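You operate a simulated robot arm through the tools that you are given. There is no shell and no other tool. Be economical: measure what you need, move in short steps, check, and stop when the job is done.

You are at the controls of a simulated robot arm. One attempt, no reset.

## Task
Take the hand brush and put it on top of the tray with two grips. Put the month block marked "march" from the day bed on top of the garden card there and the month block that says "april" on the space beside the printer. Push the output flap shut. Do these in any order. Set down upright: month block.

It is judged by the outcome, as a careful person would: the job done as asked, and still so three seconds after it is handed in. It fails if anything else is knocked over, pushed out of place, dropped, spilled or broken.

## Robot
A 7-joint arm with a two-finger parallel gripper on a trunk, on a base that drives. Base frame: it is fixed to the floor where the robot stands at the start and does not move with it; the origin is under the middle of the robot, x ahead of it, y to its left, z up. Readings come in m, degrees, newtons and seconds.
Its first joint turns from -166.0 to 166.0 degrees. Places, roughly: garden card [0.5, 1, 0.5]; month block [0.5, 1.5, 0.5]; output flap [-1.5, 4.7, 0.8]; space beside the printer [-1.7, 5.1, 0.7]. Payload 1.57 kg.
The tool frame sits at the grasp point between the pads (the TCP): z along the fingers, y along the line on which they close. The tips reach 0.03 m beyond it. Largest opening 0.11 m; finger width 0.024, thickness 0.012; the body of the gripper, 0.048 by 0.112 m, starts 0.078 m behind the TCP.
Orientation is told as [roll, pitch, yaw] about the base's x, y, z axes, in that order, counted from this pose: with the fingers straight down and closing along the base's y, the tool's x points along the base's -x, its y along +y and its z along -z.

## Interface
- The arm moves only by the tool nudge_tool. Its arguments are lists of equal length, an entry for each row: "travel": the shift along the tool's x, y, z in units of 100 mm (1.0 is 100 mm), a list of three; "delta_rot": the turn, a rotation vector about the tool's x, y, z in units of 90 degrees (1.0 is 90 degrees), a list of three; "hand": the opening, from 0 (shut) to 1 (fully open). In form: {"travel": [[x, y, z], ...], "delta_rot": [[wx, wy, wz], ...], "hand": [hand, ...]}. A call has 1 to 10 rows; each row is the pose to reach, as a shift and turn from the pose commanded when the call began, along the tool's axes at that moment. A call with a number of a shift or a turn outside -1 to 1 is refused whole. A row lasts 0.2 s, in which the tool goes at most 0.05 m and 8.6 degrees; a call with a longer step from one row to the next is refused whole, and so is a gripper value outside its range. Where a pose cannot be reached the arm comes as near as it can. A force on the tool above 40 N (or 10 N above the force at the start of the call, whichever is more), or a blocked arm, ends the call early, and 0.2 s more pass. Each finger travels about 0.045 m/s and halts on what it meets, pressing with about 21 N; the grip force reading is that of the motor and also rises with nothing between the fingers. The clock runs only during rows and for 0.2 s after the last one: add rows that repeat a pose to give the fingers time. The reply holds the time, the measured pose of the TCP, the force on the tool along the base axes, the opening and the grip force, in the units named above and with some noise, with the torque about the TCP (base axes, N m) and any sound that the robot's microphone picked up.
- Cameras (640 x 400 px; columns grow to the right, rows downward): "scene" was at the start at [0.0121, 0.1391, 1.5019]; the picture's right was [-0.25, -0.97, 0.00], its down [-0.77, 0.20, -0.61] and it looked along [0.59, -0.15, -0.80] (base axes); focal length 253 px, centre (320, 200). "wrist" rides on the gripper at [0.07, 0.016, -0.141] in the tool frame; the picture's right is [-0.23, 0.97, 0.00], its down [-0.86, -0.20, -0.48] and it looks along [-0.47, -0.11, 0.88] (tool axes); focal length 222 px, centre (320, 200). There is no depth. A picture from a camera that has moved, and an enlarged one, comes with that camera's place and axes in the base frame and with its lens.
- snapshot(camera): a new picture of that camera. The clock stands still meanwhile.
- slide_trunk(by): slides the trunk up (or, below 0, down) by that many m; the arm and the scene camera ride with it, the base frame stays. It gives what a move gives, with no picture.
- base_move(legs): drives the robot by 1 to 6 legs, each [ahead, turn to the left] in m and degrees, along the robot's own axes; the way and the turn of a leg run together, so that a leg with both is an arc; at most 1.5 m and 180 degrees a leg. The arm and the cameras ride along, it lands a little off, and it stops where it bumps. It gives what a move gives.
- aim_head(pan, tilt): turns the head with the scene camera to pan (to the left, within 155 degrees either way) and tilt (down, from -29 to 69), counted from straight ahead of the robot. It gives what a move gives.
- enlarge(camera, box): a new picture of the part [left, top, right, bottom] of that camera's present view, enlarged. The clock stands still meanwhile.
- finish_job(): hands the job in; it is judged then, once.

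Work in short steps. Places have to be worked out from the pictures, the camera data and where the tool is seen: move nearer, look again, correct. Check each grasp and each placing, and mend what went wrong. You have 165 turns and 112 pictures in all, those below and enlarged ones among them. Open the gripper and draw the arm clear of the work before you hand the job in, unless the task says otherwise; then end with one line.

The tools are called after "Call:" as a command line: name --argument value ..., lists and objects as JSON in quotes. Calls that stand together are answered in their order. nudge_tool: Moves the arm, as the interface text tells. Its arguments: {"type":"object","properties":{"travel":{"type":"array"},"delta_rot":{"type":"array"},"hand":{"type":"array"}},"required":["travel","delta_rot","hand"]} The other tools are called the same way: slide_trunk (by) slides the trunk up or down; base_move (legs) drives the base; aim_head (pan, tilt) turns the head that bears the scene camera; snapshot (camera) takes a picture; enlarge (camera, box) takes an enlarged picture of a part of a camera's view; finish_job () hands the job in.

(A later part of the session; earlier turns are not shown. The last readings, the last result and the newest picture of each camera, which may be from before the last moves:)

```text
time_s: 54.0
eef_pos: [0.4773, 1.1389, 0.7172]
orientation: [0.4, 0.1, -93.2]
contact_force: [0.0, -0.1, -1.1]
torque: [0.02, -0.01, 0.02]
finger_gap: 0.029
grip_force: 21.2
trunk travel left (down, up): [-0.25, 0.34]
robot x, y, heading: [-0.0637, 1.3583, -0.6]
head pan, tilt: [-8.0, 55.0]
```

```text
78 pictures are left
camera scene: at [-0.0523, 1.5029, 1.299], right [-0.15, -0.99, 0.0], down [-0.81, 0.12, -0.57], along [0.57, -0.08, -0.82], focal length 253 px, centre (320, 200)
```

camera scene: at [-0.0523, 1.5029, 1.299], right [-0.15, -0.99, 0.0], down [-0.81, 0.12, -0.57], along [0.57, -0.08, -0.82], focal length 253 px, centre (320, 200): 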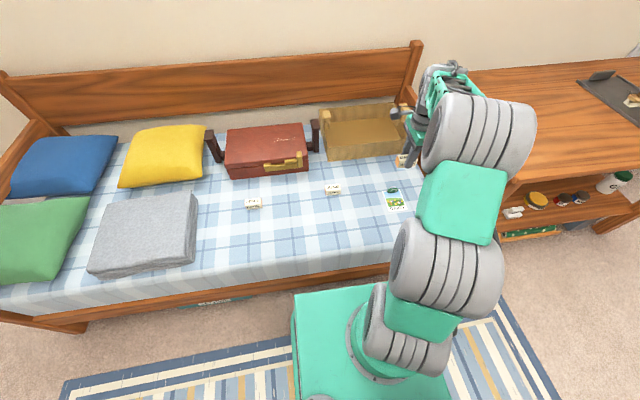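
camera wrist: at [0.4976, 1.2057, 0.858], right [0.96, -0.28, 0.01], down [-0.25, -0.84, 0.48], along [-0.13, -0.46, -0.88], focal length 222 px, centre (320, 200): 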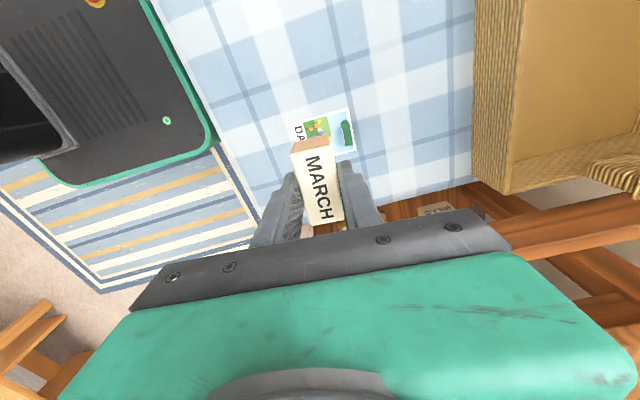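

Call:
enlarge --camera "scene" --box '[360, 150, 440, 230]'

Call:
enlarge --camera "wrist" --box '[270, 90, 380, 190]'

```text
5.00 times, centred on (400, 190) of scene
camera zoom: at [-0.0523, 1.5029, 1.299], right [-0.15, -0.99, 0.0], down [-0.81, 0.12, -0.57], along [0.57, -0.08, -0.82], focal length 1264 px, centre (-80, 250)
```

zoom: 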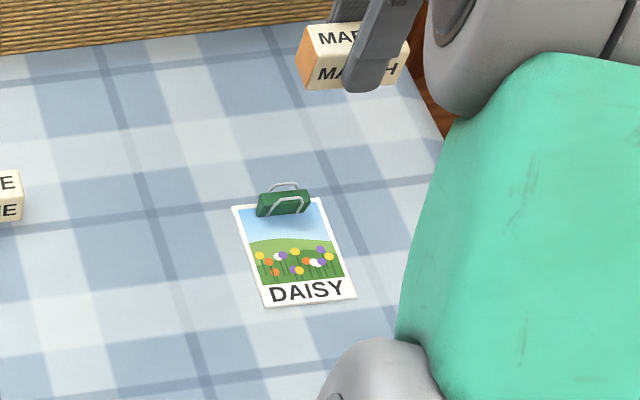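

```text
4.00 times, centred on (325, 140) of wrist
camera zoom: at [0.4976, 1.2057, 0.858], right [0.96, -0.28, 0.01], down [-0.25, -0.84, 0.48], along [-0.13, -0.46, -0.88], focal length 888 px, centre (300, 440)
```

zoom: 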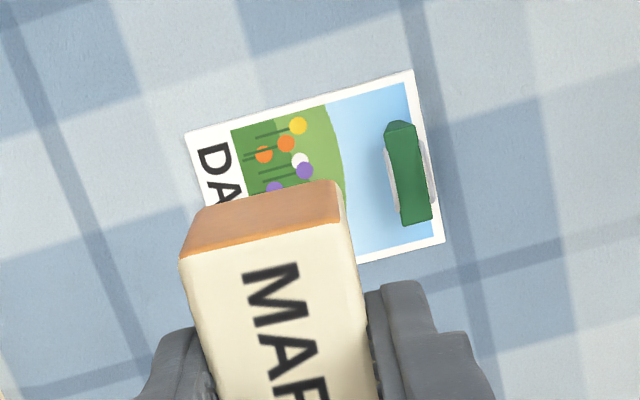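

The DAISY card spans x 0.434–0.532, y 1.082–1.158 with a clip at x>0.51. I target TCP (0.465,1.120) and descend.

Call:
nudge_tool --travel '[[-0.195, -0.113, 0.1], [-0.195, -0.113, 0.4], [-0.195, -0.113, 0.7], [-0.195, -0.113, 1.0], [-0.195, -0.113, 1.0]]' --delta_rot '[[0, 0, 0], [0, 0, 0], [0, 0, 0], [0, 0, 0], [0, 0, 0]]' --hand '[0.1, 0.1, 0.1, 0.1, 0.1]'

Call:
nudge_tool --travel '[[0, 0, 0.3], [0, 0, 0.5], [0, 0, 0.7], [0, 0, 0.7]]' --delta_rot '[[0, 0, 0], [0, 0, 0], [0, 0, 0], [0, 0, 0]]' --hand '[0.1, 0.1, 0.1, 0.1]'

Call:
enlarge --camera "scene" --box '[360, 150, 440, 230]'

Call:
enlarge --camera "wrist" --box '[240, 90, 400, 240]'

```text
time_s: 55.2
eef_pos: [0.467, 1.1202, 0.6168]
orientation: [0.4, 0.0, -93.0]
contact_force: [-0.1, -0.3, 0.9]
torque: [0.04, -0.01, -0.03]
finger_gap: 0.0289
grip_force: 20.9
trunk travel left (down, up): [-0.25, 0.34]
robot x, y, heading: [-0.0654, 1.3598, -0.3]
head pan, tilt: [-8.0, 55.0]
```

```text
time_s: 56.2
eef_pos: [0.4669, 1.1204, 0.5473]
orientation: [0.4, 0.2, -93.0]
contact_force: [-0.4, 0.9, -0.9]
torque: [-0.02, 0.01, 0.01]
finger_gap: 0.0292
grip_force: 20.9
trunk travel left (down, up): [-0.25, 0.34]
robot x, y, heading: [-0.064, 1.3567, -0.5]
head pan, tilt: [-8.0, 55.0]
```

```text
5.00 times, centred on (400, 190) of scene
camera zoom: at [-0.0522, 1.5029, 1.299], right [-0.15, -0.99, 0.0], down [-0.81, 0.12, -0.57], along [0.57, -0.08, -0.82], focal length 1264 px, centre (-80, 250)
```

zoom: 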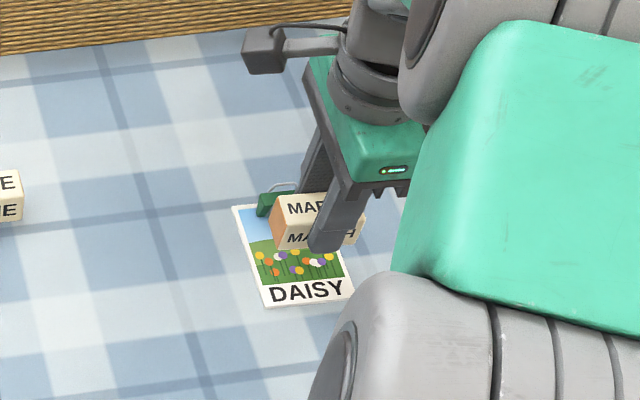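

```text
2.67 times, centred on (320, 165) of wrist
camera zoom: at [0.4866, 1.1877, 0.6873], right [0.96, -0.28, 0.01], down [-0.25, -0.84, 0.48], along [-0.13, -0.46, -0.88], focal length 592 px, centre (320, 293)
```

zoom: 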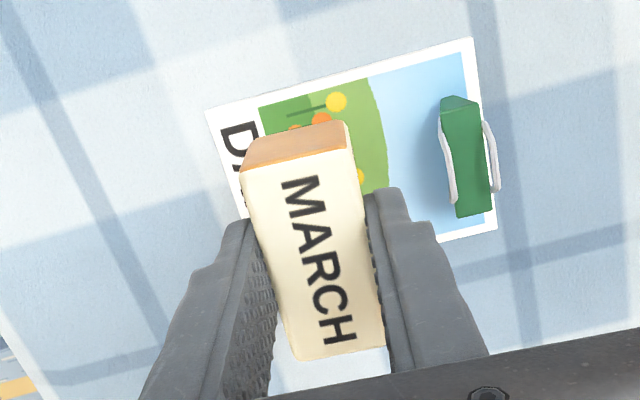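

The block will land within the card. Lower the last ~48 mm slowly until contact.

Call:
nudge_tool --travel '[[0, 0, 0.2], [0, 0, 0.35], [0, 0, 0.42], [0, 0, 0.45], [0, 0, 0.47], [0, 0, 0.485]]' --delta_rot '[[0, 0, 0], [0, 0, 0], [0, 0, 0], [0, 0, 0], [0, 0, 0], [0, 0, 0]]' --hand '[0.1, 0.1, 0.1, 0.1, 0.1, 0.1]'

```text
time_s: 57.6
eef_pos: [0.4677, 1.1185, 0.5014]
orientation: [0.7, 0.0, -93.1]
contact_force: [-4.9, 1.6, 17.8]
torque: [0.15, 0.25, 0.02]
finger_gap: 0.0288
grip_force: 20.9
trunk travel left (down, up): [-0.25, 0.34]
robot x, y, heading: [-0.0624, 1.3578, -0.4]
head pan, tilt: [-8.0, 55.0]
```

Contact felt (18 N). Open just enough, then rise straight up.

Call:
nudge_tool --travel '[[0, 0, -0.02], [0, 0, -0.02], [0, 0, -0.02], [0, 0, -0.1], [0, 0, -0.3], [0, 0, -0.6], [0, 0, -1.0]]' --delta_rot '[[0, 0, 0], [0, 0, 0], [0, 0, 0], [0, 0, 0], [0, 0, 0], [0, 0, 0], [0, 0, 0]]' --hand '[0.42, 0.42, 0.42, 0.42, 0.42, 0.42, 0.42]'

Call:
nudge_tool --travel '[[0.3, 0, -0.4], [0.6, 0, -0.8], [0.9, 0, -1.0], [1.0, 0, -1.0]]' --delta_rot '[[0, 0, 0], [0, 0, 0], [0, 0, 0], [0, 0, 0]]' --hand '[0.7, 0.7, 0.7, 0.7]'

Call:
enlarge --camera "scene" --box '[310, 130, 450, 230]'

```text
time_s: 59.2
eef_pos: [0.4645, 1.1212, 0.6]
orientation: [0.3, 0.1, -93.2]
contact_force: [-1.0, -0.8, -0.1]
torque: [-0.02, 0.0, 0.0]
finger_gap: 0.0461
grip_force: 0.1
trunk travel left (down, up): [-0.25, 0.34]
robot x, y, heading: [-0.066, 1.3601, -0.5]
head pan, tilt: [-8.0, 55.0]
```

```text
time_s: 60.2
eef_pos: [0.4714, 1.2188, 0.7002]
orientation: [0.4, 0.1, -93.1]
contact_force: [-0.2, 0.4, 0.1]
torque: [0.0, -0.01, 0.02]
finger_gap: 0.0771
grip_force: 0.2
trunk travel left (down, up): [-0.25, 0.34]
robot x, y, heading: [-0.0627, 1.3596, -0.6]
head pan, tilt: [-8.0, 55.0]
```

```text
4.00 times, centred on (380, 180) of scene
camera zoom: at [-0.0524, 1.503, 1.299], right [-0.15, -0.99, 0.0], down [-0.81, 0.12, -0.57], along [0.57, -0.08, -0.82], focal length 1011 px, centre (80, 280)
```

zoom: 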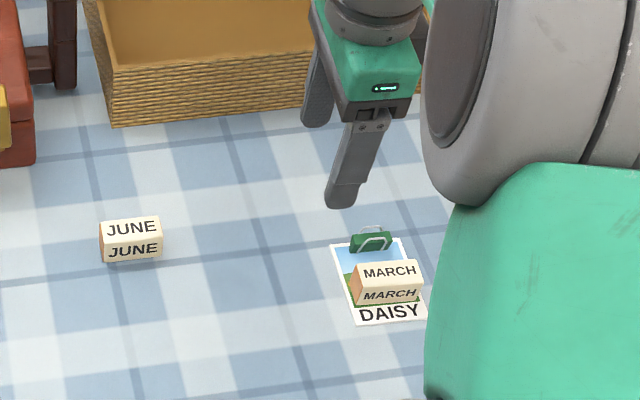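

MARCH sits on the card. Now go for APRIL at about (0.535,1.68): move the base 4 cm nearer and shift the arm +y.

Call:
base_move --legs '[[0.04, 0]]'

Call:
nudge_tool --travel '[[0.4, 0, 0], [0.8, 0, 0], [1.0, 0, 0]]' --delta_rot '[[0, 0, 0], [0, 0, 0], [0, 0, 0]]' --hand '[0.7, 0.7, 0.7]'

Call:
nudge_tool --travel '[[0.4, 0, 0], [0.8, 0, 0], [1.0, 0, 0]]' --delta_rot '[[0, 0, 0], [0, 0, 0], [0, 0, 0]]' --hand '[0.7, 0.7, 0.7]'

Call:
nudge_tool --travel '[[0.4, 0, 0], [0.8, 0, 0], [1.0, 0, 0]]' --delta_rot '[[0, 0, 0], [0, 0, 0], [0, 0, 0]]' --hand '[0.7, 0.7, 0.7]'

Call:
nudge_tool --travel '[[0.4, 0, 0], [0.8, 0, 0], [1.0, 0, 0]]' --delta_rot '[[0, 0, 0], [0, 0, 0], [0, 0, 0]]' --hand '[0.7, 0.7, 0.7]'

Call:
snapshot --camera "wrist"

```text
time_s: 61.1
eef_pos: [0.5113, 1.2185, 0.6987]
orientation: [0.4, 0.1, -93.1]
contact_force: [-0.9, 0.5, -0.2]
torque: [-0.01, -0.04, 0.03]
finger_gap: 0.0773
grip_force: 0.0
trunk travel left (down, up): [-0.25, 0.34]
robot x, y, heading: [-0.0271, 1.3561, -0.5]
head pan, tilt: [-8.0, 55.0]
```

```text
time_s: 61.9
eef_pos: [0.5175, 1.3181, 0.6982]
orientation: [0.4, 0.1, -93.2]
contact_force: [-0.5, -0.1, 0.2]
torque: [-0.01, 0.01, -0.01]
finger_gap: 0.077
grip_force: 0.1
trunk travel left (down, up): [-0.25, 0.34]
robot x, y, heading: [-0.022, 1.3555, -0.7]
head pan, tilt: [-8.0, 55.0]
```

```text
time_s: 62.7
eef_pos: [0.5222, 1.4175, 0.699]
orientation: [0.4, 0.0, -93.1]
contact_force: [-0.1, 0.2, -0.8]
torque: [-0.01, -0.01, -0.03]
finger_gap: 0.0769
grip_force: 0.0
trunk travel left (down, up): [-0.25, 0.34]
robot x, y, heading: [-0.024, 1.3597, -0.6]
head pan, tilt: [-8.0, 55.0]
```

```text
time_s: 63.5
eef_pos: [0.5279, 1.5191, 0.7001]
orientation: [0.4, 0.0, -93.0]
contact_force: [0.7, 1.4, -0.3]
torque: [0.01, 0.01, 0.01]
finger_gap: 0.0773
grip_force: 0.1
trunk travel left (down, up): [-0.25, 0.34]
robot x, y, heading: [-0.0276, 1.3588, -0.6]
head pan, tilt: [-8.0, 55.0]
```

```text
time_s: 64.3
eef_pos: [0.5333, 1.6168, 0.6992]
orientation: [0.3, 0.1, -93.2]
contact_force: [-0.4, 0.0, -0.2]
torque: [0.01, 0.01, -0.02]
finger_gap: 0.0771
grip_force: 0.0
trunk travel left (down, up): [-0.25, 0.34]
robot x, y, heading: [-0.0286, 1.3573, -0.4]
head pan, tilt: [-8.0, 55.0]
```

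```text
72 pictures are left
camera wrist: at [0.5528, 1.6862, 0.8394], right [0.96, -0.28, 0.01], down [-0.25, -0.84, 0.48], along [-0.13, -0.46, -0.88], focal length 222 px, centre (320, 200)
```

wrist: 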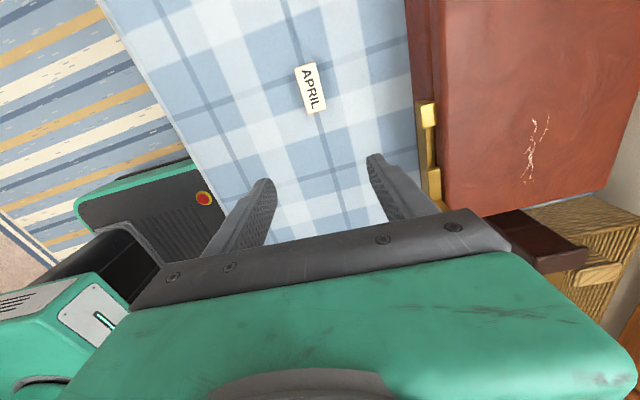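

APRIL at (0.539,1.677). Move over and descend 150 mm.

Call:
nudge_tool --travel '[[0.3, 0.01, 0.2], [0.6, 0.025, 0.4], [0.6, 0.025, 0.8], [0.6, 0.025, 1.0]]' --delta_rot '[[0, 0, 0], [0, 0, -0.02], [0, 0, -0.02], [0, 0, -0.02]]' --hand '[0.7, 0.7, 0.7, 0.7]'

Call:
nudge_tool --travel '[[0, 0, 0.25], [0, 0, 0.5], [0, 0, 0.7], [0, 0, 0.7]]' --delta_rot '[[0, 0, 0], [0, 0, 0], [0, 0, 0], [0, 0, 0]]' --hand '[0.7, 0.7, 0.7, 0.7]'

Call:
snapshot --camera "wrist"

```text
time_s: 65.3
eef_pos: [0.5396, 1.678, 0.5983]
orientation: [0.4, 0.0, -91.4]
contact_force: [-0.4, 0.1, 0.3]
torque: [-0.02, -0.05, 0.0]
finger_gap: 0.0769
grip_force: 0.1
trunk travel left (down, up): [-0.25, 0.34]
robot x, y, heading: [-0.0251, 1.3572, -0.7]
head pan, tilt: [-8.0, 55.0]
```

```text
time_s: 66.3
eef_pos: [0.5404, 1.678, 0.5284]
orientation: [0.4, 0.0, -91.3]
contact_force: [-0.6, 0.3, 0.3]
torque: [0.02, -0.04, 0.03]
finger_gap: 0.077
grip_force: 0.1
trunk travel left (down, up): [-0.25, 0.34]
robot x, y, heading: [-0.0254, 1.3616, -0.4]
head pan, tilt: [-8.0, 55.0]
```

```text
71 pictures are left
camera wrist: at [0.5579, 1.7469, 0.6694], right [0.97, -0.25, 0.01], down [-0.22, -0.85, 0.48], along [-0.11, -0.46, -0.88], focal length 222 px, centre (320, 200)
```

wrist: 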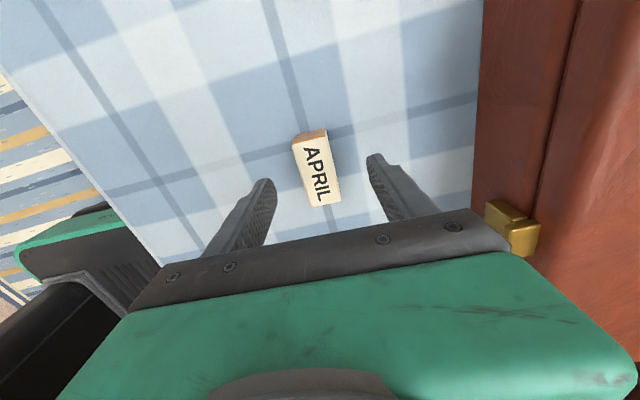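

Centred. Descend 30 mm and close.

Call:
nudge_tool --travel '[[0, 0, 0.15], [0, 0, 0.25], [0, 0, 0.3], [0, 0, 0.3], [0, 0, 0.3], [0, 0, 0.3], [0, 0, 0.3], [0, 0, 0.3], [0, 0, 0.3]]' --delta_rot '[[0, 0, 0], [0, 0, 0], [0, 0, 0], [0, 0, 0], [0, 0, 0], [0, 0, 0], [0, 0, 0], [0, 0, 0], [0, 0, 0]]' --hand '[0.7, 0.7, 0.7, 0.1, 0.1, 0.1, 0.1, 0.1, 0.1]'

Call:
nudge_tool --travel '[[0, 0, -0.2], [0, 0, -0.5], [0, 0, -0.8], [0, 0, -1.0]]' --delta_rot '[[0, 0, 0], [0, 0, 0], [0, 0, 0], [0, 0, 0]]' --hand '[0.1, 0.1, 0.1, 0.1]'

Call:
nudge_tool --travel '[[0, -0.2, -0.4], [0, -0.4, -0.8], [0, -0.8, -1.0], [0, -1.0, -1.0]]' --delta_rot '[[0, 0, 0], [0, 0, 0], [0, 0, 0], [0, 0, 0]]' --hand '[0.1, 0.1, 0.1, 0.1]'

```text
time_s: 68.3
eef_pos: [0.5405, 1.6778, 0.5011]
orientation: [0.4, 0.0, -91.2]
contact_force: [0.0, 0.8, -0.3]
torque: [0.01, 0.03, 0.0]
finger_gap: 0.0289
grip_force: 21.2
trunk travel left (down, up): [-0.25, 0.34]
robot x, y, heading: [-0.0227, 1.3528, -0.5]
head pan, tilt: [-8.0, 55.0]
```

```text
time_s: 69.3
eef_pos: [0.54, 1.6775, 0.6008]
orientation: [0.4, 0.1, -91.3]
contact_force: [-0.6, 0.6, -1.0]
torque: [0.04, -0.01, -0.04]
finger_gap: 0.0296
grip_force: 20.3
trunk travel left (down, up): [-0.25, 0.34]
robot x, y, heading: [-0.024, 1.3571, -0.8]
head pan, tilt: [-8.0, 55.0]
```

```text
time_s: 70.3
eef_pos: [0.4387, 1.6796, 0.6991]
orientation: [0.4, 0.1, -91.4]
contact_force: [-0.1, 0.4, 0.1]
torque: [0.0, 0.03, -0.02]
finger_gap: 0.029
grip_force: 21.0
trunk travel left (down, up): [-0.25, 0.34]
robot x, y, heading: [-0.0242, 1.3589, -0.7]
head pan, tilt: [-8.0, 55.0]
```

APRIL is held. Raise the trunk for travel and look toward the printer.

Call:
slide_trunk --by 0.25

Call:
base_move --legs '[[-0.3, 0]]'

Call:
aim_head --pan 112 --tilt 25

Call:
snapshot --camera "scene"

```text
time_s: 72.8
eef_pos: [0.4384, 1.68, 0.9477]
orientation: [0.5, 0.1, -91.3]
contact_force: [0.5, 0.1, 0.1]
torque: [-0.02, 0.03, -0.01]
finger_gap: 0.0287
grip_force: 21.0
trunk travel left (down, up): [-0.5, 0.09]
robot x, y, heading: [-0.0278, 1.3557, -0.5]
head pan, tilt: [-8.0, 55.0]
```

```text
time_s: 74.9
eef_pos: [0.1381, 1.6831, 0.948]
orientation: [0.4, 0.2, -91.3]
contact_force: [0.3, -0.2, 0.2]
torque: [0.02, -0.03, -0.03]
finger_gap: 0.029
grip_force: 20.7
trunk travel left (down, up): [-0.5, 0.09]
robot x, y, heading: [-0.3263, 1.3606, -0.4]
head pan, tilt: [-8.0, 55.0]
```

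```text
time_s: 76.9
eef_pos: [0.138, 1.6828, 0.9478]
orientation: [0.4, 0.1, -91.3]
contact_force: [0.2, 0.2, -0.7]
torque: [0.03, -0.04, 0.0]
finger_gap: 0.0292
grip_force: 20.1
trunk travel left (down, up): [-0.5, 0.09]
robot x, y, heading: [-0.3224, 1.3562, -0.1]
head pan, tilt: [112.0, 25.0]
```

```text
70 pictures are left
camera scene: at [-0.4169, 1.6016, 1.5929], right [0.93, 0.37, 0.0], down [0.15, -0.39, -0.91], along [-0.33, 0.84, -0.42], focal length 253 px, centre (320, 200)
```

scene: 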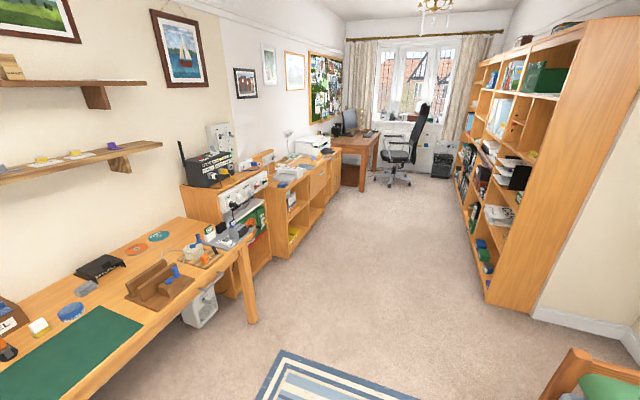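

Printer seems near (-1.75,4.85) on a cabinet whose front is at x≈-1.55. Drive up the corridor to about (-0.8,4.1).

Call:
base_move --legs '[[0, 100], [1.4, 0], [1.4, 0]]'

Call:
aim_head --pan 45 --tilt 35

Call:
snapshot --camera "scene"

```text
time_s: 94.5
eef_pos: [-1.0894, 4.5273, 0.9485]
orientation: [0.3, 0.1, 6.4]
contact_force: [-0.6, 0.1, -0.1]
torque: [0.0, -0.02, 0.0]
finger_gap: 0.029
grip_force: 21.0
trunk travel left (down, up): [-0.5, 0.09]
robot x, y, heading: [-0.7051, 4.1091, 97.1]
head pan, tilt: [112.0, 25.0]
```

```text
time_s: 95.9
eef_pos: [-1.0903, 4.5262, 0.9489]
orientation: [0.4, 0.1, 6.3]
contact_force: [-0.1, 0.1, -0.8]
torque: [-0.01, 0.0, -0.02]
finger_gap: 0.0286
grip_force: 20.9
trunk travel left (down, up): [-0.5, 0.09]
robot x, y, heading: [-0.7052, 4.1115, 97.2]
head pan, tilt: [45.0, 35.0]
```

```text
69 pictures are left
camera scene: at [-0.9229, 4.0863, 1.5772], right [0.61, 0.79, 0.0], down [0.45, -0.35, -0.82], along [-0.65, 0.5, -0.57], focal length 253 px, centre (320, 200)
```

scene: 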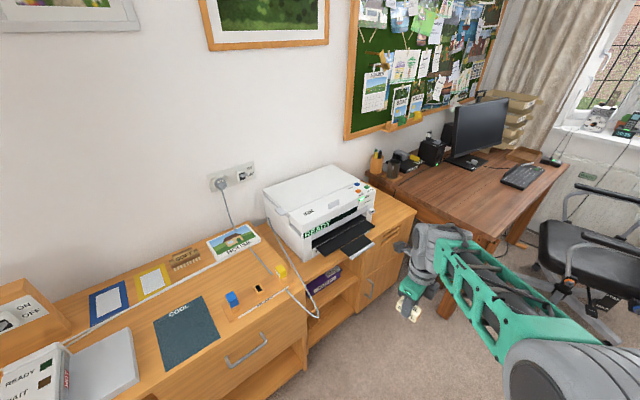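

Call:
enlarge --camera "scene" --box '[240, 150, 440, 290]'

```text
2.86 times, centred on (340, 220) of scene
camera zoom: at [-0.9229, 4.0863, 1.5772], right [0.61, 0.79, 0.0], down [0.45, -0.35, -0.82], along [-0.65, 0.5, -0.57], focal length 722 px, centre (263, 143)
```

zoom: 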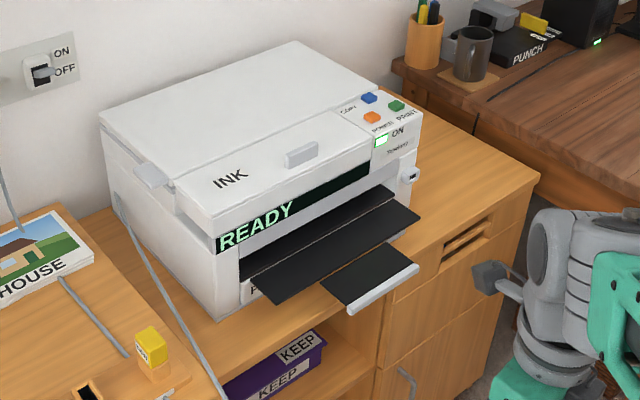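

The printer's flap hangs open at the front; the free space is on the cabinet right of the printer. First bring the held block in front of the robot (tool x is the robot's left).

Call:
nudge_tool --travel '[[-0.4, -0.1, 0], [-0.8, -0.1, 0], [-1.0, -0.2, 0]]' --delta_rot '[[0, 0, 0], [0, 0, 0], [0, 0, 0]]' --hand '[0.1, 0.1, 0.1]'

Call:
nudge_tool --travel '[[-0.4, -0.1, 0], [-0.8, -0.1, 0], [-1.0, -0.2, 0]]' --delta_rot '[[0, 0, 0], [0, 0, 0], [0, 0, 0]]' --hand '[0.1, 0.1, 0.1]'

Call:
nudge_tool --travel '[[-0.4, -0.1, 0], [-0.8, -0.1, 0], [-1.0, -0.2, 0]]' --delta_rot '[[0, 0, 0], [0, 0, 0], [0, 0, 0]]' --hand '[0.1, 0.1, 0.1]'

Call:
nudge_tool --travel '[[-0.4, 0, -0.1], [-0.8, 0, -0.2], [-1.0, 0, -0.3]]' --delta_rot '[[0, 0, 0], [0, 0, 0], [0, 0, 0]]' --hand '[0.1, 0.1, 0.1]'

```text
time_s: 96.7
eef_pos: [-0.9866, 4.5188, 0.9482]
orientation: [0.4, 0.1, 6.4]
contact_force: [1.0, -0.4, -1.9]
torque: [-0.04, 0.01, 0.0]
finger_gap: 0.0291
grip_force: 21.0
trunk travel left (down, up): [-0.5, 0.09]
robot x, y, heading: [-0.7073, 4.1138, 97.3]
head pan, tilt: [45.0, 35.0]
```

```text
time_s: 97.5
eef_pos: [-0.8853, 4.5086, 0.9484]
orientation: [0.4, 0.1, 6.4]
contact_force: [-0.1, 0.6, -0.9]
torque: [0.01, -0.03, 0.0]
finger_gap: 0.0289
grip_force: 21.4
trunk travel left (down, up): [-0.5, 0.09]
robot x, y, heading: [-0.7072, 4.1076, 97.2]
head pan, tilt: [45.0, 35.0]
```

```text
time_s: 98.3
eef_pos: [-0.7841, 4.5011, 0.9466]
orientation: [0.3, 0.1, 6.3]
contact_force: [-0.3, 0.6, 0.1]
torque: [0.0, 0.02, 0.0]
finger_gap: 0.0288
grip_force: 20.9
trunk travel left (down, up): [-0.5, 0.09]
robot x, y, heading: [-0.7064, 4.1134, 97.2]
head pan, tilt: [45.0, 35.0]
```

```text
time_s: 99.1
eef_pos: [-0.6853, 4.5114, 0.9783]
orientation: [0.4, 0.1, 6.4]
contact_force: [-0.1, 0.0, -0.7]
torque: [0.01, -0.01, 0.02]
finger_gap: 0.029
grip_force: 21.4
trunk travel left (down, up): [-0.5, 0.09]
robot x, y, heading: [-0.7095, 4.1143, 97.4]
head pan, tilt: [45.0, 35.0]
```

Drive ahead 0.78 m, turn left to face the printer, then approach a little.

Call:
base_move --legs '[[0.75, 0], [0, 82.8], [0.2, 0]]'

Call:
aim_head --pan 0 --tilt 50

Call:
snapshot --camera "scene"

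Call:
snapshot --camera "wrist"

```text
time_s: 107.9
eef_pos: [-1.3956, 4.923, 0.9781]
orientation: [0.4, 0.1, 89.7]
contact_force: [-0.2, -0.1, 0.0]
torque: [-0.02, 0.0, -0.01]
finger_gap: 0.0289
grip_force: 21.3
trunk travel left (down, up): [-0.5, 0.09]
robot x, y, heading: [-0.9965, 4.8566, -179.4]
head pan, tilt: [45.0, 35.0]
```

```text
time_s: 109.0
eef_pos: [-1.3942, 4.923, 0.9784]
orientation: [0.4, 0.2, 89.7]
contact_force: [-0.8, 0.8, -0.7]
torque: [-0.01, 0.0, -0.02]
finger_gap: 0.0288
grip_force: 21.3
trunk travel left (down, up): [-0.5, 0.09]
robot x, y, heading: [-1.0003, 4.8536, -179.6]
head pan, tilt: [0.0, 50.0]
```

```text
67 pictures are left
camera scene: at [-1.015, 4.7005, 1.5555], right [-0.01, 1.0, 0.0], down [0.77, 0.01, -0.64], along [-0.64, -0.01, -0.77], focal length 253 px, centre (320, 200)
```

scene: 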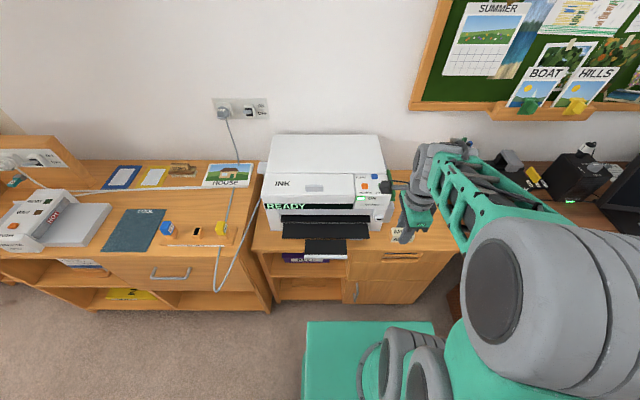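

```text
66 pictures are left
camera wrist: at [-1.4098, 4.853, 1.1186], right [-0.97, 0.23, 0.01], down [0.21, 0.86, 0.48], along [0.1, 0.46, -0.88], focal length 222 px, centre (320, 200)
```

wrist: 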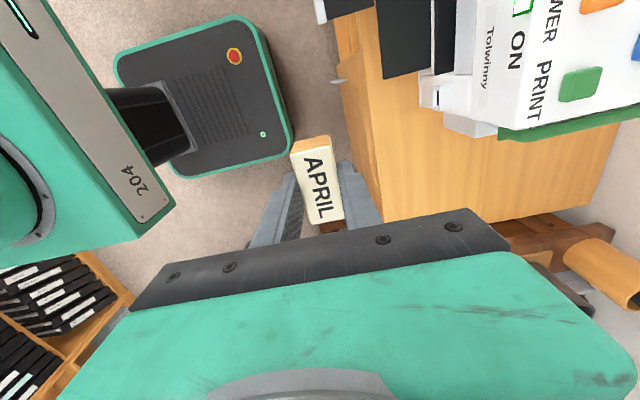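

Cabinet top right of the printer: front edge x≈-1.48, right end y≈5.18, printer side y≈4.95. Shift hand +y, then bring the base 0.1 m nearer.

Call:
nudge_tool --travel '[[-0.4, 0, 0], [-0.8, 0, 0], [-1.0, 0, 0], [-1.0, 0, 0]]' --delta_rot '[[0, 0, 0], [0, 0, 0], [0, 0, 0], [0, 0, 0]]' --hand '[0.1, 0.1, 0.1, 0.1]'

Call:
base_move --legs '[[0.1, 0]]'

Call:
snapshot --camera "scene"

Call:
snapshot --camera "wrist"

```text
time_s: 110.0
eef_pos: [-1.395, 5.0224, 0.9787]
orientation: [0.5, 0.1, 89.7]
contact_force: [0.0, -0.4, -0.4]
torque: [0.03, -0.01, -0.01]
finger_gap: 0.0291
grip_force: 20.8
trunk travel left (down, up): [-0.5, 0.09]
robot x, y, heading: [-0.9958, 4.8583, -179.5]
head pan, tilt: [0.0, 50.0]
```

```text
time_s: 111.2
eef_pos: [-1.4937, 5.0201, 0.9785]
orientation: [0.4, 0.1, 89.8]
contact_force: [1.0, 0.2, -0.1]
torque: [0.03, 0.0, 0.03]
finger_gap: 0.0288
grip_force: 20.7
trunk travel left (down, up): [-0.5, 0.09]
robot x, y, heading: [-1.0979, 4.8576, -179.5]
head pan, tilt: [0.0, 50.0]
```

```text
65 pictures are left
camera scene: at [-1.115, 4.6996, 1.5555], right [-0.01, 1.0, 0.0], down [0.77, 0.01, -0.64], along [-0.64, -0.01, -0.77], focal length 253 px, centre (320, 200)
```

scene: 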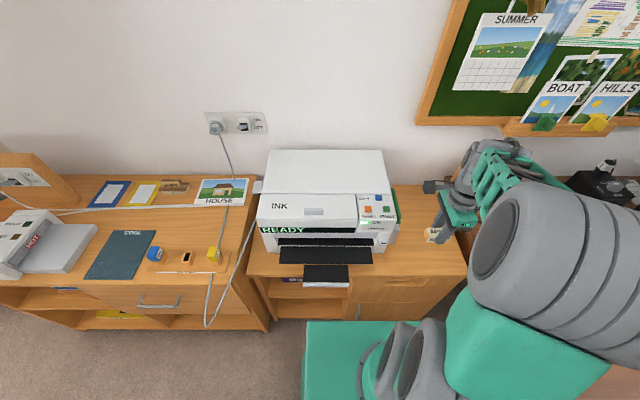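

```text
64 pictures are left
camera wrist: at [-1.5098, 4.9511, 1.1188], right [-0.97, 0.23, 0.01], down [0.21, 0.86, 0.48], along [0.1, 0.46, -0.88], focal length 222 px, centre (320, 200)
```

wrist: 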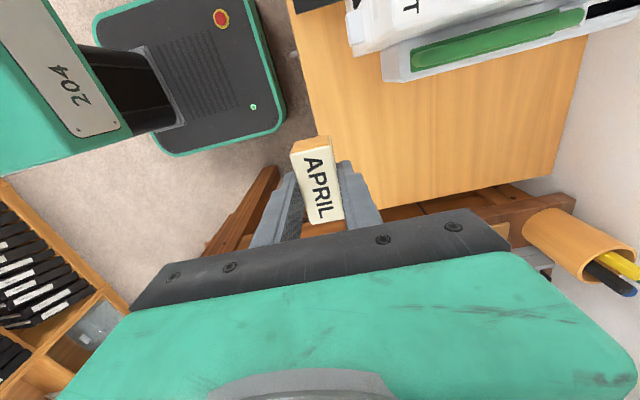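

Free area: x −1.51…−1.95, y 4.98…5.21. Target (−1.65, 5.12) so the wrist camera clears the printer; move above it.

Call:
nudge_tool --travel '[[-0.4, 0.1, 0], [-0.8, 0.2, 0], [-1.0, 0.5, 0], [-1.0, 0.6, 0]]' --delta_rot '[[0, 0, 0], [0, 0, 0], [0, 0, 0], [0, 0, 0]]' --hand '[0.1, 0.1, 0.1, 0.1]'

Call:
nudge_tool --travel '[[0, 0.4, 0.1], [0, 0.8, 0.3], [0, 0.95, 0.6], [0, 0.95, 0.8], [0, 0.95, 0.8]]' --delta_rot '[[0, 0, 0], [0, 0, 0], [0, 0, 0], [0, 0, 0], [0, 0, 0]]' --hand '[0.1, 0.1, 0.1, 0.1, 0.1]'

Call:
snapshot --camera "scene"

Call:
snapshot --camera "wrist"

```text
time_s: 112.2
eef_pos: [-1.5547, 5.1215, 0.9787]
orientation: [0.4, 0.2, 89.8]
contact_force: [-0.7, 0.0, -0.6]
torque: [0.01, 0.04, -0.03]
finger_gap: 0.0289
grip_force: 21.0
trunk travel left (down, up): [-0.5, 0.09]
robot x, y, heading: [-1.1014, 4.8553, -179.4]
head pan, tilt: [0.0, 50.0]
```

```text
time_s: 113.4
eef_pos: [-1.6511, 5.1222, 0.8997]
orientation: [0.5, 0.2, 89.7]
contact_force: [0.3, -0.7, -0.5]
torque: [0.01, 0.03, 0.01]
finger_gap: 0.029
grip_force: 21.2
trunk travel left (down, up): [-0.5, 0.09]
robot x, y, heading: [-1.0959, 4.859, -179.1]
head pan, tilt: [0.0, 50.0]
```

```text
63 pictures are left
camera scene: at [-1.1145, 4.6996, 1.5555], right [-0.01, 1.0, 0.0], down [0.77, 0.01, -0.64], along [-0.64, -0.01, -0.77], focal length 253 px, centre (320, 200)
```

scene: 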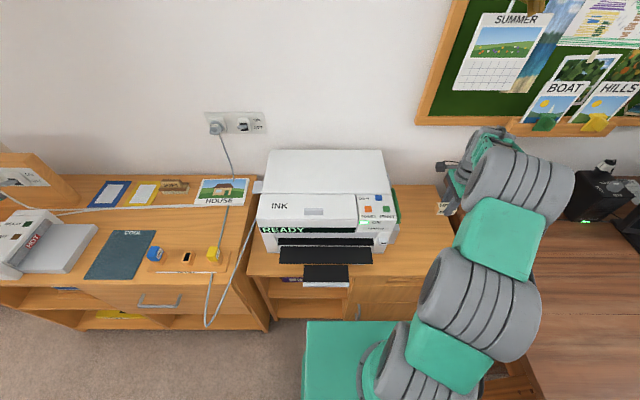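

```text
62 pictures are left
camera wrist: at [-1.6655, 5.0518, 1.0395], right [-0.97, 0.23, 0.01], down [0.21, 0.85, 0.48], along [0.1, 0.46, -0.88], focal length 222 px, centre (320, 200)
```

wrist: 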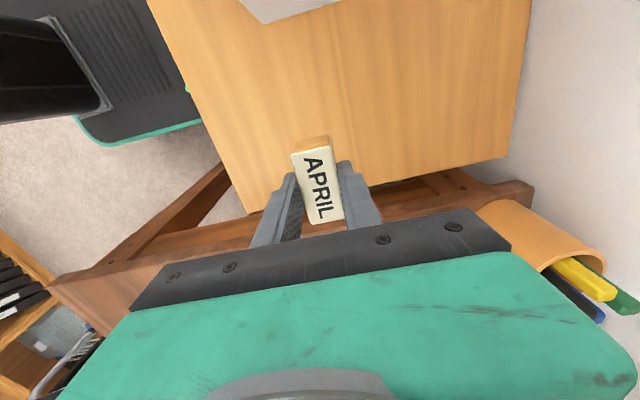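

Descend toward the surface (contact expected around TCP z≈0.73–0.74).

Call:
nudge_tool --travel '[[0.05, 0, 0.3], [0.1, 0, 0.6], [0.1, 0, 0.9], [0.1, 0, 1.0], [0.1, 0, 1.0]]' --delta_rot '[[0, 0, 0], [0, 0, 0], [0, 0, 0], [0, 0, 0], [0, 0, 0]]' --hand '[0.1, 0.1, 0.1, 0.1, 0.1]'

Call:
snapshot --camera "wrist"

Call:
enlarge --camera "scene" --box '[370, 150, 530, 250]'

```text
time_s: 114.6
eef_pos: [-1.6513, 5.1101, 0.7997]
orientation: [0.4, 0.1, 89.8]
contact_force: [0.5, 0.1, -0.5]
torque: [0.01, -0.04, 0.02]
finger_gap: 0.0287
grip_force: 21.3
trunk travel left (down, up): [-0.5, 0.09]
robot x, y, heading: [-1.0985, 4.8537, -179.5]
head pan, tilt: [0.0, 50.0]
```

```text
61 pictures are left
camera wrist: at [-1.6654, 5.041, 0.9399], right [-0.97, 0.23, 0.01], down [0.21, 0.86, 0.48], along [0.1, 0.46, -0.88], focal length 222 px, centre (320, 200)
```

wrist: 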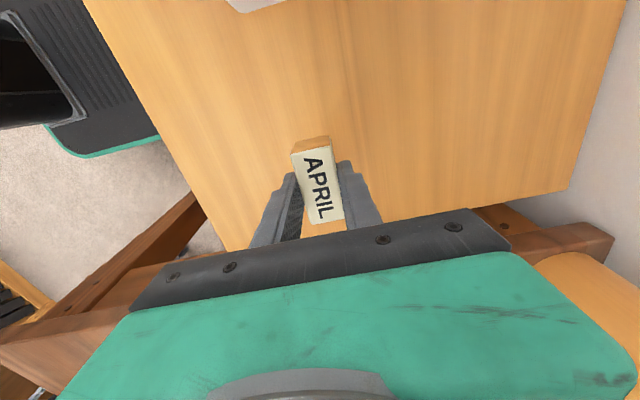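

```text
4.00 times, centred on (450, 200) of scene
camera zoom: at [-1.1145, 4.6996, 1.5555], right [-0.01, 1.0, 0.0], down [0.77, 0.01, -0.64], along [-0.64, -0.01, -0.77], focal length 1011 px, centre (-200, 200)
```

zoom: 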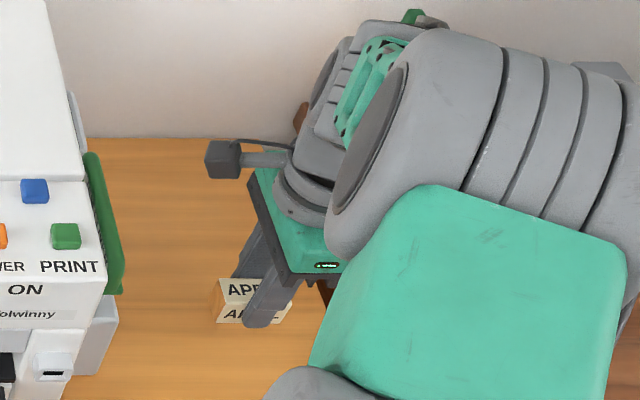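

Clear of the printer. Descend slowly to contact.

Call:
nudge_tool --travel '[[0, 0, 0.2], [0, 0, 0.35], [0, 0, 0.42], [0, 0, 0.46], [0, 0, 0.5], [0, 0, 0.53], [0, 0, 0.56], [0, 0, 0.59]]' --delta_rot '[[0, 0, 0], [0, 0, 0], [0, 0, 0], [0, 0, 0], [0, 0, 0], [0, 0, 0], [0, 0, 0], [0, 0, 0]]' --hand '[0.1, 0.1, 0.1, 0.1, 0.1, 0.1, 0.1, 0.1]'

```text
time_s: 116.4
eef_pos: [-1.6508, 5.1103, 0.7401]
orientation: [0.5, 0.1, 89.8]
contact_force: [0.1, -0.3, -0.2]
torque: [0.02, 0.02, -0.01]
finger_gap: 0.0292
grip_force: 20.7
trunk travel left (down, up): [-0.5, 0.09]
robot x, y, heading: [-1.0962, 4.8526, -179.6]
head pan, tilt: [0.0, 50.0]
```

No contact yet at 0.740; continue in 3 mm steps.

Call:
nudge_tool --travel '[[0, 0, 0.03], [0, 0, 0.06], [0, 0, 0.09], [0, 0, 0.12], [0, 0, 0.15], [0, 0, 0.18], [0, 0, 0.21], [0, 0, 0.24]]' --delta_rot '[[0, 0, 0], [0, 0, 0], [0, 0, 0], [0, 0, 0], [0, 0, 0], [0, 0, 0], [0, 0, 0], [0, 0, 0]]' --hand '[0.1, 0.1, 0.1, 0.1, 0.1, 0.1, 0.1, 0.1]'

```text
time_s: 117.7
eef_pos: [-1.6514, 5.1125, 0.7304]
orientation: [0.8, -0.1, 89.8]
contact_force: [8.5, -4.0, 17.9]
torque: [-0.16, -0.59, -0.08]
finger_gap: 0.0295
grip_force: 21.2
trunk travel left (down, up): [-0.5, 0.09]
robot x, y, heading: [-1.1016, 4.8556, -179.4]
head pan, tilt: [0.0, 50.0]
stopped in row 6: the force on the tool passed its limit (the readings are from after the stop); the commanded pose is now the measured one
```

Contact. Release and rise straight up.

Call:
nudge_tool --travel '[[0, 0, -0.01], [0, 0, -0.01], [0, 0, -0.01], [0, 0, -0.05], [0, 0, -0.2], [0, 0, -0.5], [0, 0, -0.8], [0, 0, -1.0]]' --delta_rot '[[0, 0, 0], [0, 0, 0], [0, 0, 0], [0, 0, 0], [0, 0, 0], [0, 0, 0], [0, 0, 0], [0, 0, 0]]' --hand '[0.45, 0.45, 0.45, 0.45, 0.45, 0.45, 0.45, 0.45]'

Call:
nudge_tool --travel '[[0, 0, -0.4], [0, 0, -0.8], [0, -0.4, -1.0], [0, -0.8, -1.0], [0, -1.0, -1.0]]' --delta_rot '[[0, 0, 0], [0, 0, 0], [0, 0, 0], [0, 0, 0], [0, 0, 0]]' --hand '[0.45, 0.45, 0.45, 0.45, 0.45]'

Call:
snapshot --camera "wrist"

Call:
enlarge --camera "scene" --box '[240, 130, 480, 300]'

```text
time_s: 119.5
eef_pos: [-1.6512, 5.1112, 0.8287]
orientation: [0.7, 0.0, 89.7]
contact_force: [0.3, 1.3, 0.5]
torque: [0.02, -0.02, 0.04]
finger_gap: 0.0496
grip_force: 0.1
trunk travel left (down, up): [-0.5, 0.09]
robot x, y, heading: [-1.0972, 4.855, -179.2]
head pan, tilt: [0.0, 50.0]
```

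```text
time_s: 120.7
eef_pos: [-1.5501, 5.1121, 0.9275]
orientation: [0.7, 0.0, 89.8]
contact_force: [0.0, 0.4, -0.6]
torque: [0.01, 0.0, 0.01]
finger_gap: 0.0492
grip_force: 0.0
trunk travel left (down, up): [-0.5, 0.09]
robot x, y, heading: [-1.1017, 4.8521, -179.5]
head pan, tilt: [0.0, 50.0]
```

```text
59 pictures are left
camera wrist: at [-1.5643, 5.0414, 1.0671], right [-0.97, 0.23, 0.01], down [0.21, 0.85, 0.48], along [0.1, 0.47, -0.88], focal length 222 px, centre (320, 200)
```

wrist: 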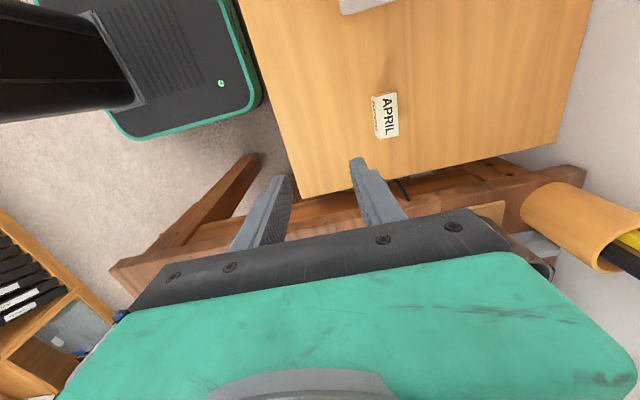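

```text
2.35 times, centred on (360, 215) of scene
camera zoom: at [-1.1143, 4.6995, 1.5555], right [-0.01, 1.0, 0.0], down [0.77, 0.01, -0.64], along [-0.64, -0.01, -0.77], focal length 595 px, centre (226, 165)
```

zoom: 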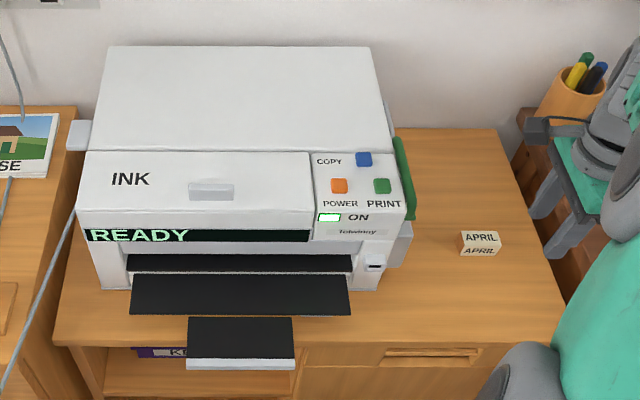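

APRIL stands beside the printer. Now inspect the flap: bring the wrist camera to the left front of the printer.

Call:
nudge_tool --travel '[[0, -0.4, 0], [0, -0.8, 0], [0.2, -1.0, 0], [0.6, -1.0, 0], [1.0, -1.0, 0]]' --delta_rot '[[0, 0, 0], [0, 0, 0], [0, 0, 0], [0, 0, 0], [0, 0, 0]]' --hand '[0.45, 0.45, 0.45, 0.2, 0]'

Call:
nudge_tool --travel '[[0.4, -0.1, 0], [0.8, -0.2, 0], [1.0, -0.3, 0]]' --delta_rot '[[0, 0, 0], [0, 0, 0], [0, 0, 0]]' --hand '[0, 0, 0]'

Call:
nudge_tool --travel '[[0.4, 0, 0], [0.8, 0, 0], [1.0, 0, 0]]' --delta_rot '[[0, 0, 0], [0, 0, 0], [0, 0, 0]]' --hand '[0, 0, 0]'

Call:
nudge_tool --travel '[[0.4, 0, 0], [0.8, 0, 0], [1.0, 0, 0]]' --delta_rot '[[0, 0, 0], [0, 0, 0], [0, 0, 0]]' --hand '[0, 0, 0]'

Call:
nudge_tool --travel '[[0.4, 0, 0], [0.8, 0, 0], [1.0, 0, 0], [1.0, 0, 0]]' --delta_rot '[[0, 0, 0], [0, 0, 0], [0, 0, 0], [0, 0, 0]]' --hand '[0, 0, 0, 0]'

Call:
snapshot --camera "wrist"

```text
time_s: 121.9
eef_pos: [-1.4523, 5.0101, 0.9259]
orientation: [0.7, -0.1, 89.7]
contact_force: [0.2, 0.1, 1.2]
torque: [0.0, 0.0, 0.0]
finger_gap: 0.0
grip_force: 0.1
trunk travel left (down, up): [-0.5, 0.09]
robot x, y, heading: [-1.0989, 4.8523, -179.2]
head pan, tilt: [0.0, 50.0]
```

```text
time_s: 122.7
eef_pos: [-1.42, 4.9105, 0.9241]
orientation: [0.7, -0.1, 89.7]
contact_force: [0.6, 0.5, 0.3]
torque: [0.01, 0.01, -0.02]
finger_gap: 0.0002
grip_force: 21.1
trunk travel left (down, up): [-0.5, 0.09]
robot x, y, heading: [-1.0975, 4.8528, -179.6]
head pan, tilt: [0.0, 50.0]
```

```text
time_s: 123.5
eef_pos: [-1.4227, 4.8104, 0.9251]
orientation: [0.7, -0.1, 89.6]
contact_force: [-0.2, 0.2, 0.3]
torque: [0.01, 0.03, -0.02]
finger_gap: 0.0
grip_force: 21.3
trunk travel left (down, up): [-0.5, 0.09]
robot x, y, heading: [-1.1014, 4.851, -179.5]
head pan, tilt: [0.0, 50.0]
```

```text
time_s: 124.3
eef_pos: [-1.4217, 4.7124, 0.9262]
orientation: [0.6, -0.2, 89.6]
contact_force: [0.0, 0.2, 0.1]
torque: [0.02, 0.0, 0.02]
finger_gap: 0.0
grip_force: 20.9
trunk travel left (down, up): [-0.5, 0.09]
robot x, y, heading: [-1.0975, 4.8506, -179.4]
head pan, tilt: [0.0, 50.0]
```

```text
time_s: 125.3
eef_pos: [-1.4234, 4.6124, 0.9268]
orientation: [0.7, -0.2, 89.8]
contact_force: [-0.6, 0.6, -0.3]
torque: [0.0, 0.01, -0.01]
finger_gap: 0.0
grip_force: 20.4
trunk travel left (down, up): [-0.5, 0.09]
robot x, y, heading: [-1.1009, 4.8526, -179.4]
head pan, tilt: [0.0, 50.0]
```

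```text
57 pictures are left
camera wrist: at [-1.4366, 4.5412, 1.0654], right [-0.97, 0.23, 0.01], down [0.21, 0.85, 0.48], along [0.1, 0.47, -0.88], focal length 222 px, centre (320, 200)
```

wrist: 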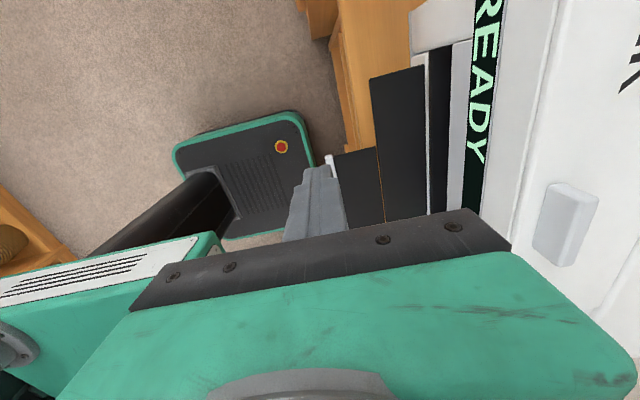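

Back off and lower the trunk for a lower-angle view of the flap; move the hand a bit left first.

Call:
nudge_tool --travel '[[0.4, -0.3, 0], [0.8, -0.6, 0], [1.0, -1.0, 0]]' --delta_rot '[[0, 0, 0], [0, 0, 0], [0, 0, 0]]' --hand '[0, 0, 0]'

Call:
nudge_tool --travel '[[0.4, 0, 0], [0.8, 0, 0], [1.0, 0, 0]]' --delta_rot '[[0, 0, 0], [0, 0, 0], [0, 0, 0]]' --hand '[0, 0, 0]'

Call:
base_move --legs '[[-0.4, 0]]'

Call:
slide_trunk --by -0.45

Call:
aim_head --pan 0 --tilt 20

Call:
snapshot --camera "scene"

```text
time_s: 126.1
eef_pos: [-1.3231, 4.5118, 0.9234]
orientation: [0.7, -0.1, 89.7]
contact_force: [-0.3, -0.6, -0.3]
torque: [0.0, 0.0, -0.02]
finger_gap: 0.0
grip_force: 21.5
trunk travel left (down, up): [-0.5, 0.09]
robot x, y, heading: [-1.0969, 4.8535, -179.5]
head pan, tilt: [0.0, 50.0]
```

```text
time_s: 126.9
eef_pos: [-1.3231, 4.4112, 0.9225]
orientation: [0.7, 0.1, 89.9]
contact_force: [-0.2, 0.2, 0.3]
torque: [-0.02, -0.03, -0.02]
finger_gap: 0.0
grip_force: 20.7
trunk travel left (down, up): [-0.5, 0.09]
robot x, y, heading: [-1.0987, 4.8524, -179.4]
head pan, tilt: [0.0, 50.0]
```

```text
time_s: 129.4
eef_pos: [-0.9207, 4.4149, 0.9233]
orientation: [0.7, 0.0, 89.8]
contact_force: [0.4, 1.0, -0.2]
torque: [-0.04, 0.01, 0.02]
finger_gap: 0.0
grip_force: 20.8
trunk travel left (down, up): [-0.5, 0.09]
robot x, y, heading: [-0.6956, 4.8599, -179.3]
head pan, tilt: [0.0, 50.0]
```

```text
refused: -0.45 is not a number from -0.4 to 0.4
```

```text
time_s: 130.4
eef_pos: [-0.9198, 4.416, 0.9227]
orientation: [0.7, -0.1, 89.7]
contact_force: [0.7, 0.5, -0.3]
torque: [-0.01, 0.01, -0.03]
finger_gap: 0.0002
grip_force: 21.2
trunk travel left (down, up): [-0.5, 0.09]
robot x, y, heading: [-0.6963, 4.8543, -179.4]
head pan, tilt: [0.0, 20.0]
```

```text
56 pictures are left
camera scene: at [-0.7268, 4.7037, 1.601], right [-0.01, 1.0, 0.0], down [0.34, 0.0, -0.94], along [-0.94, -0.01, -0.34], focal length 253 px, centre (320, 200)
```

scene: 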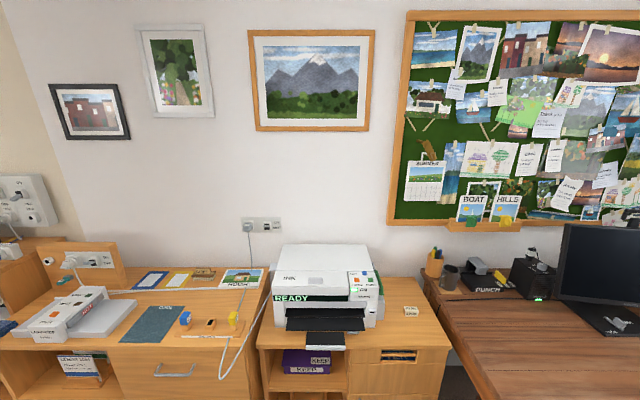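

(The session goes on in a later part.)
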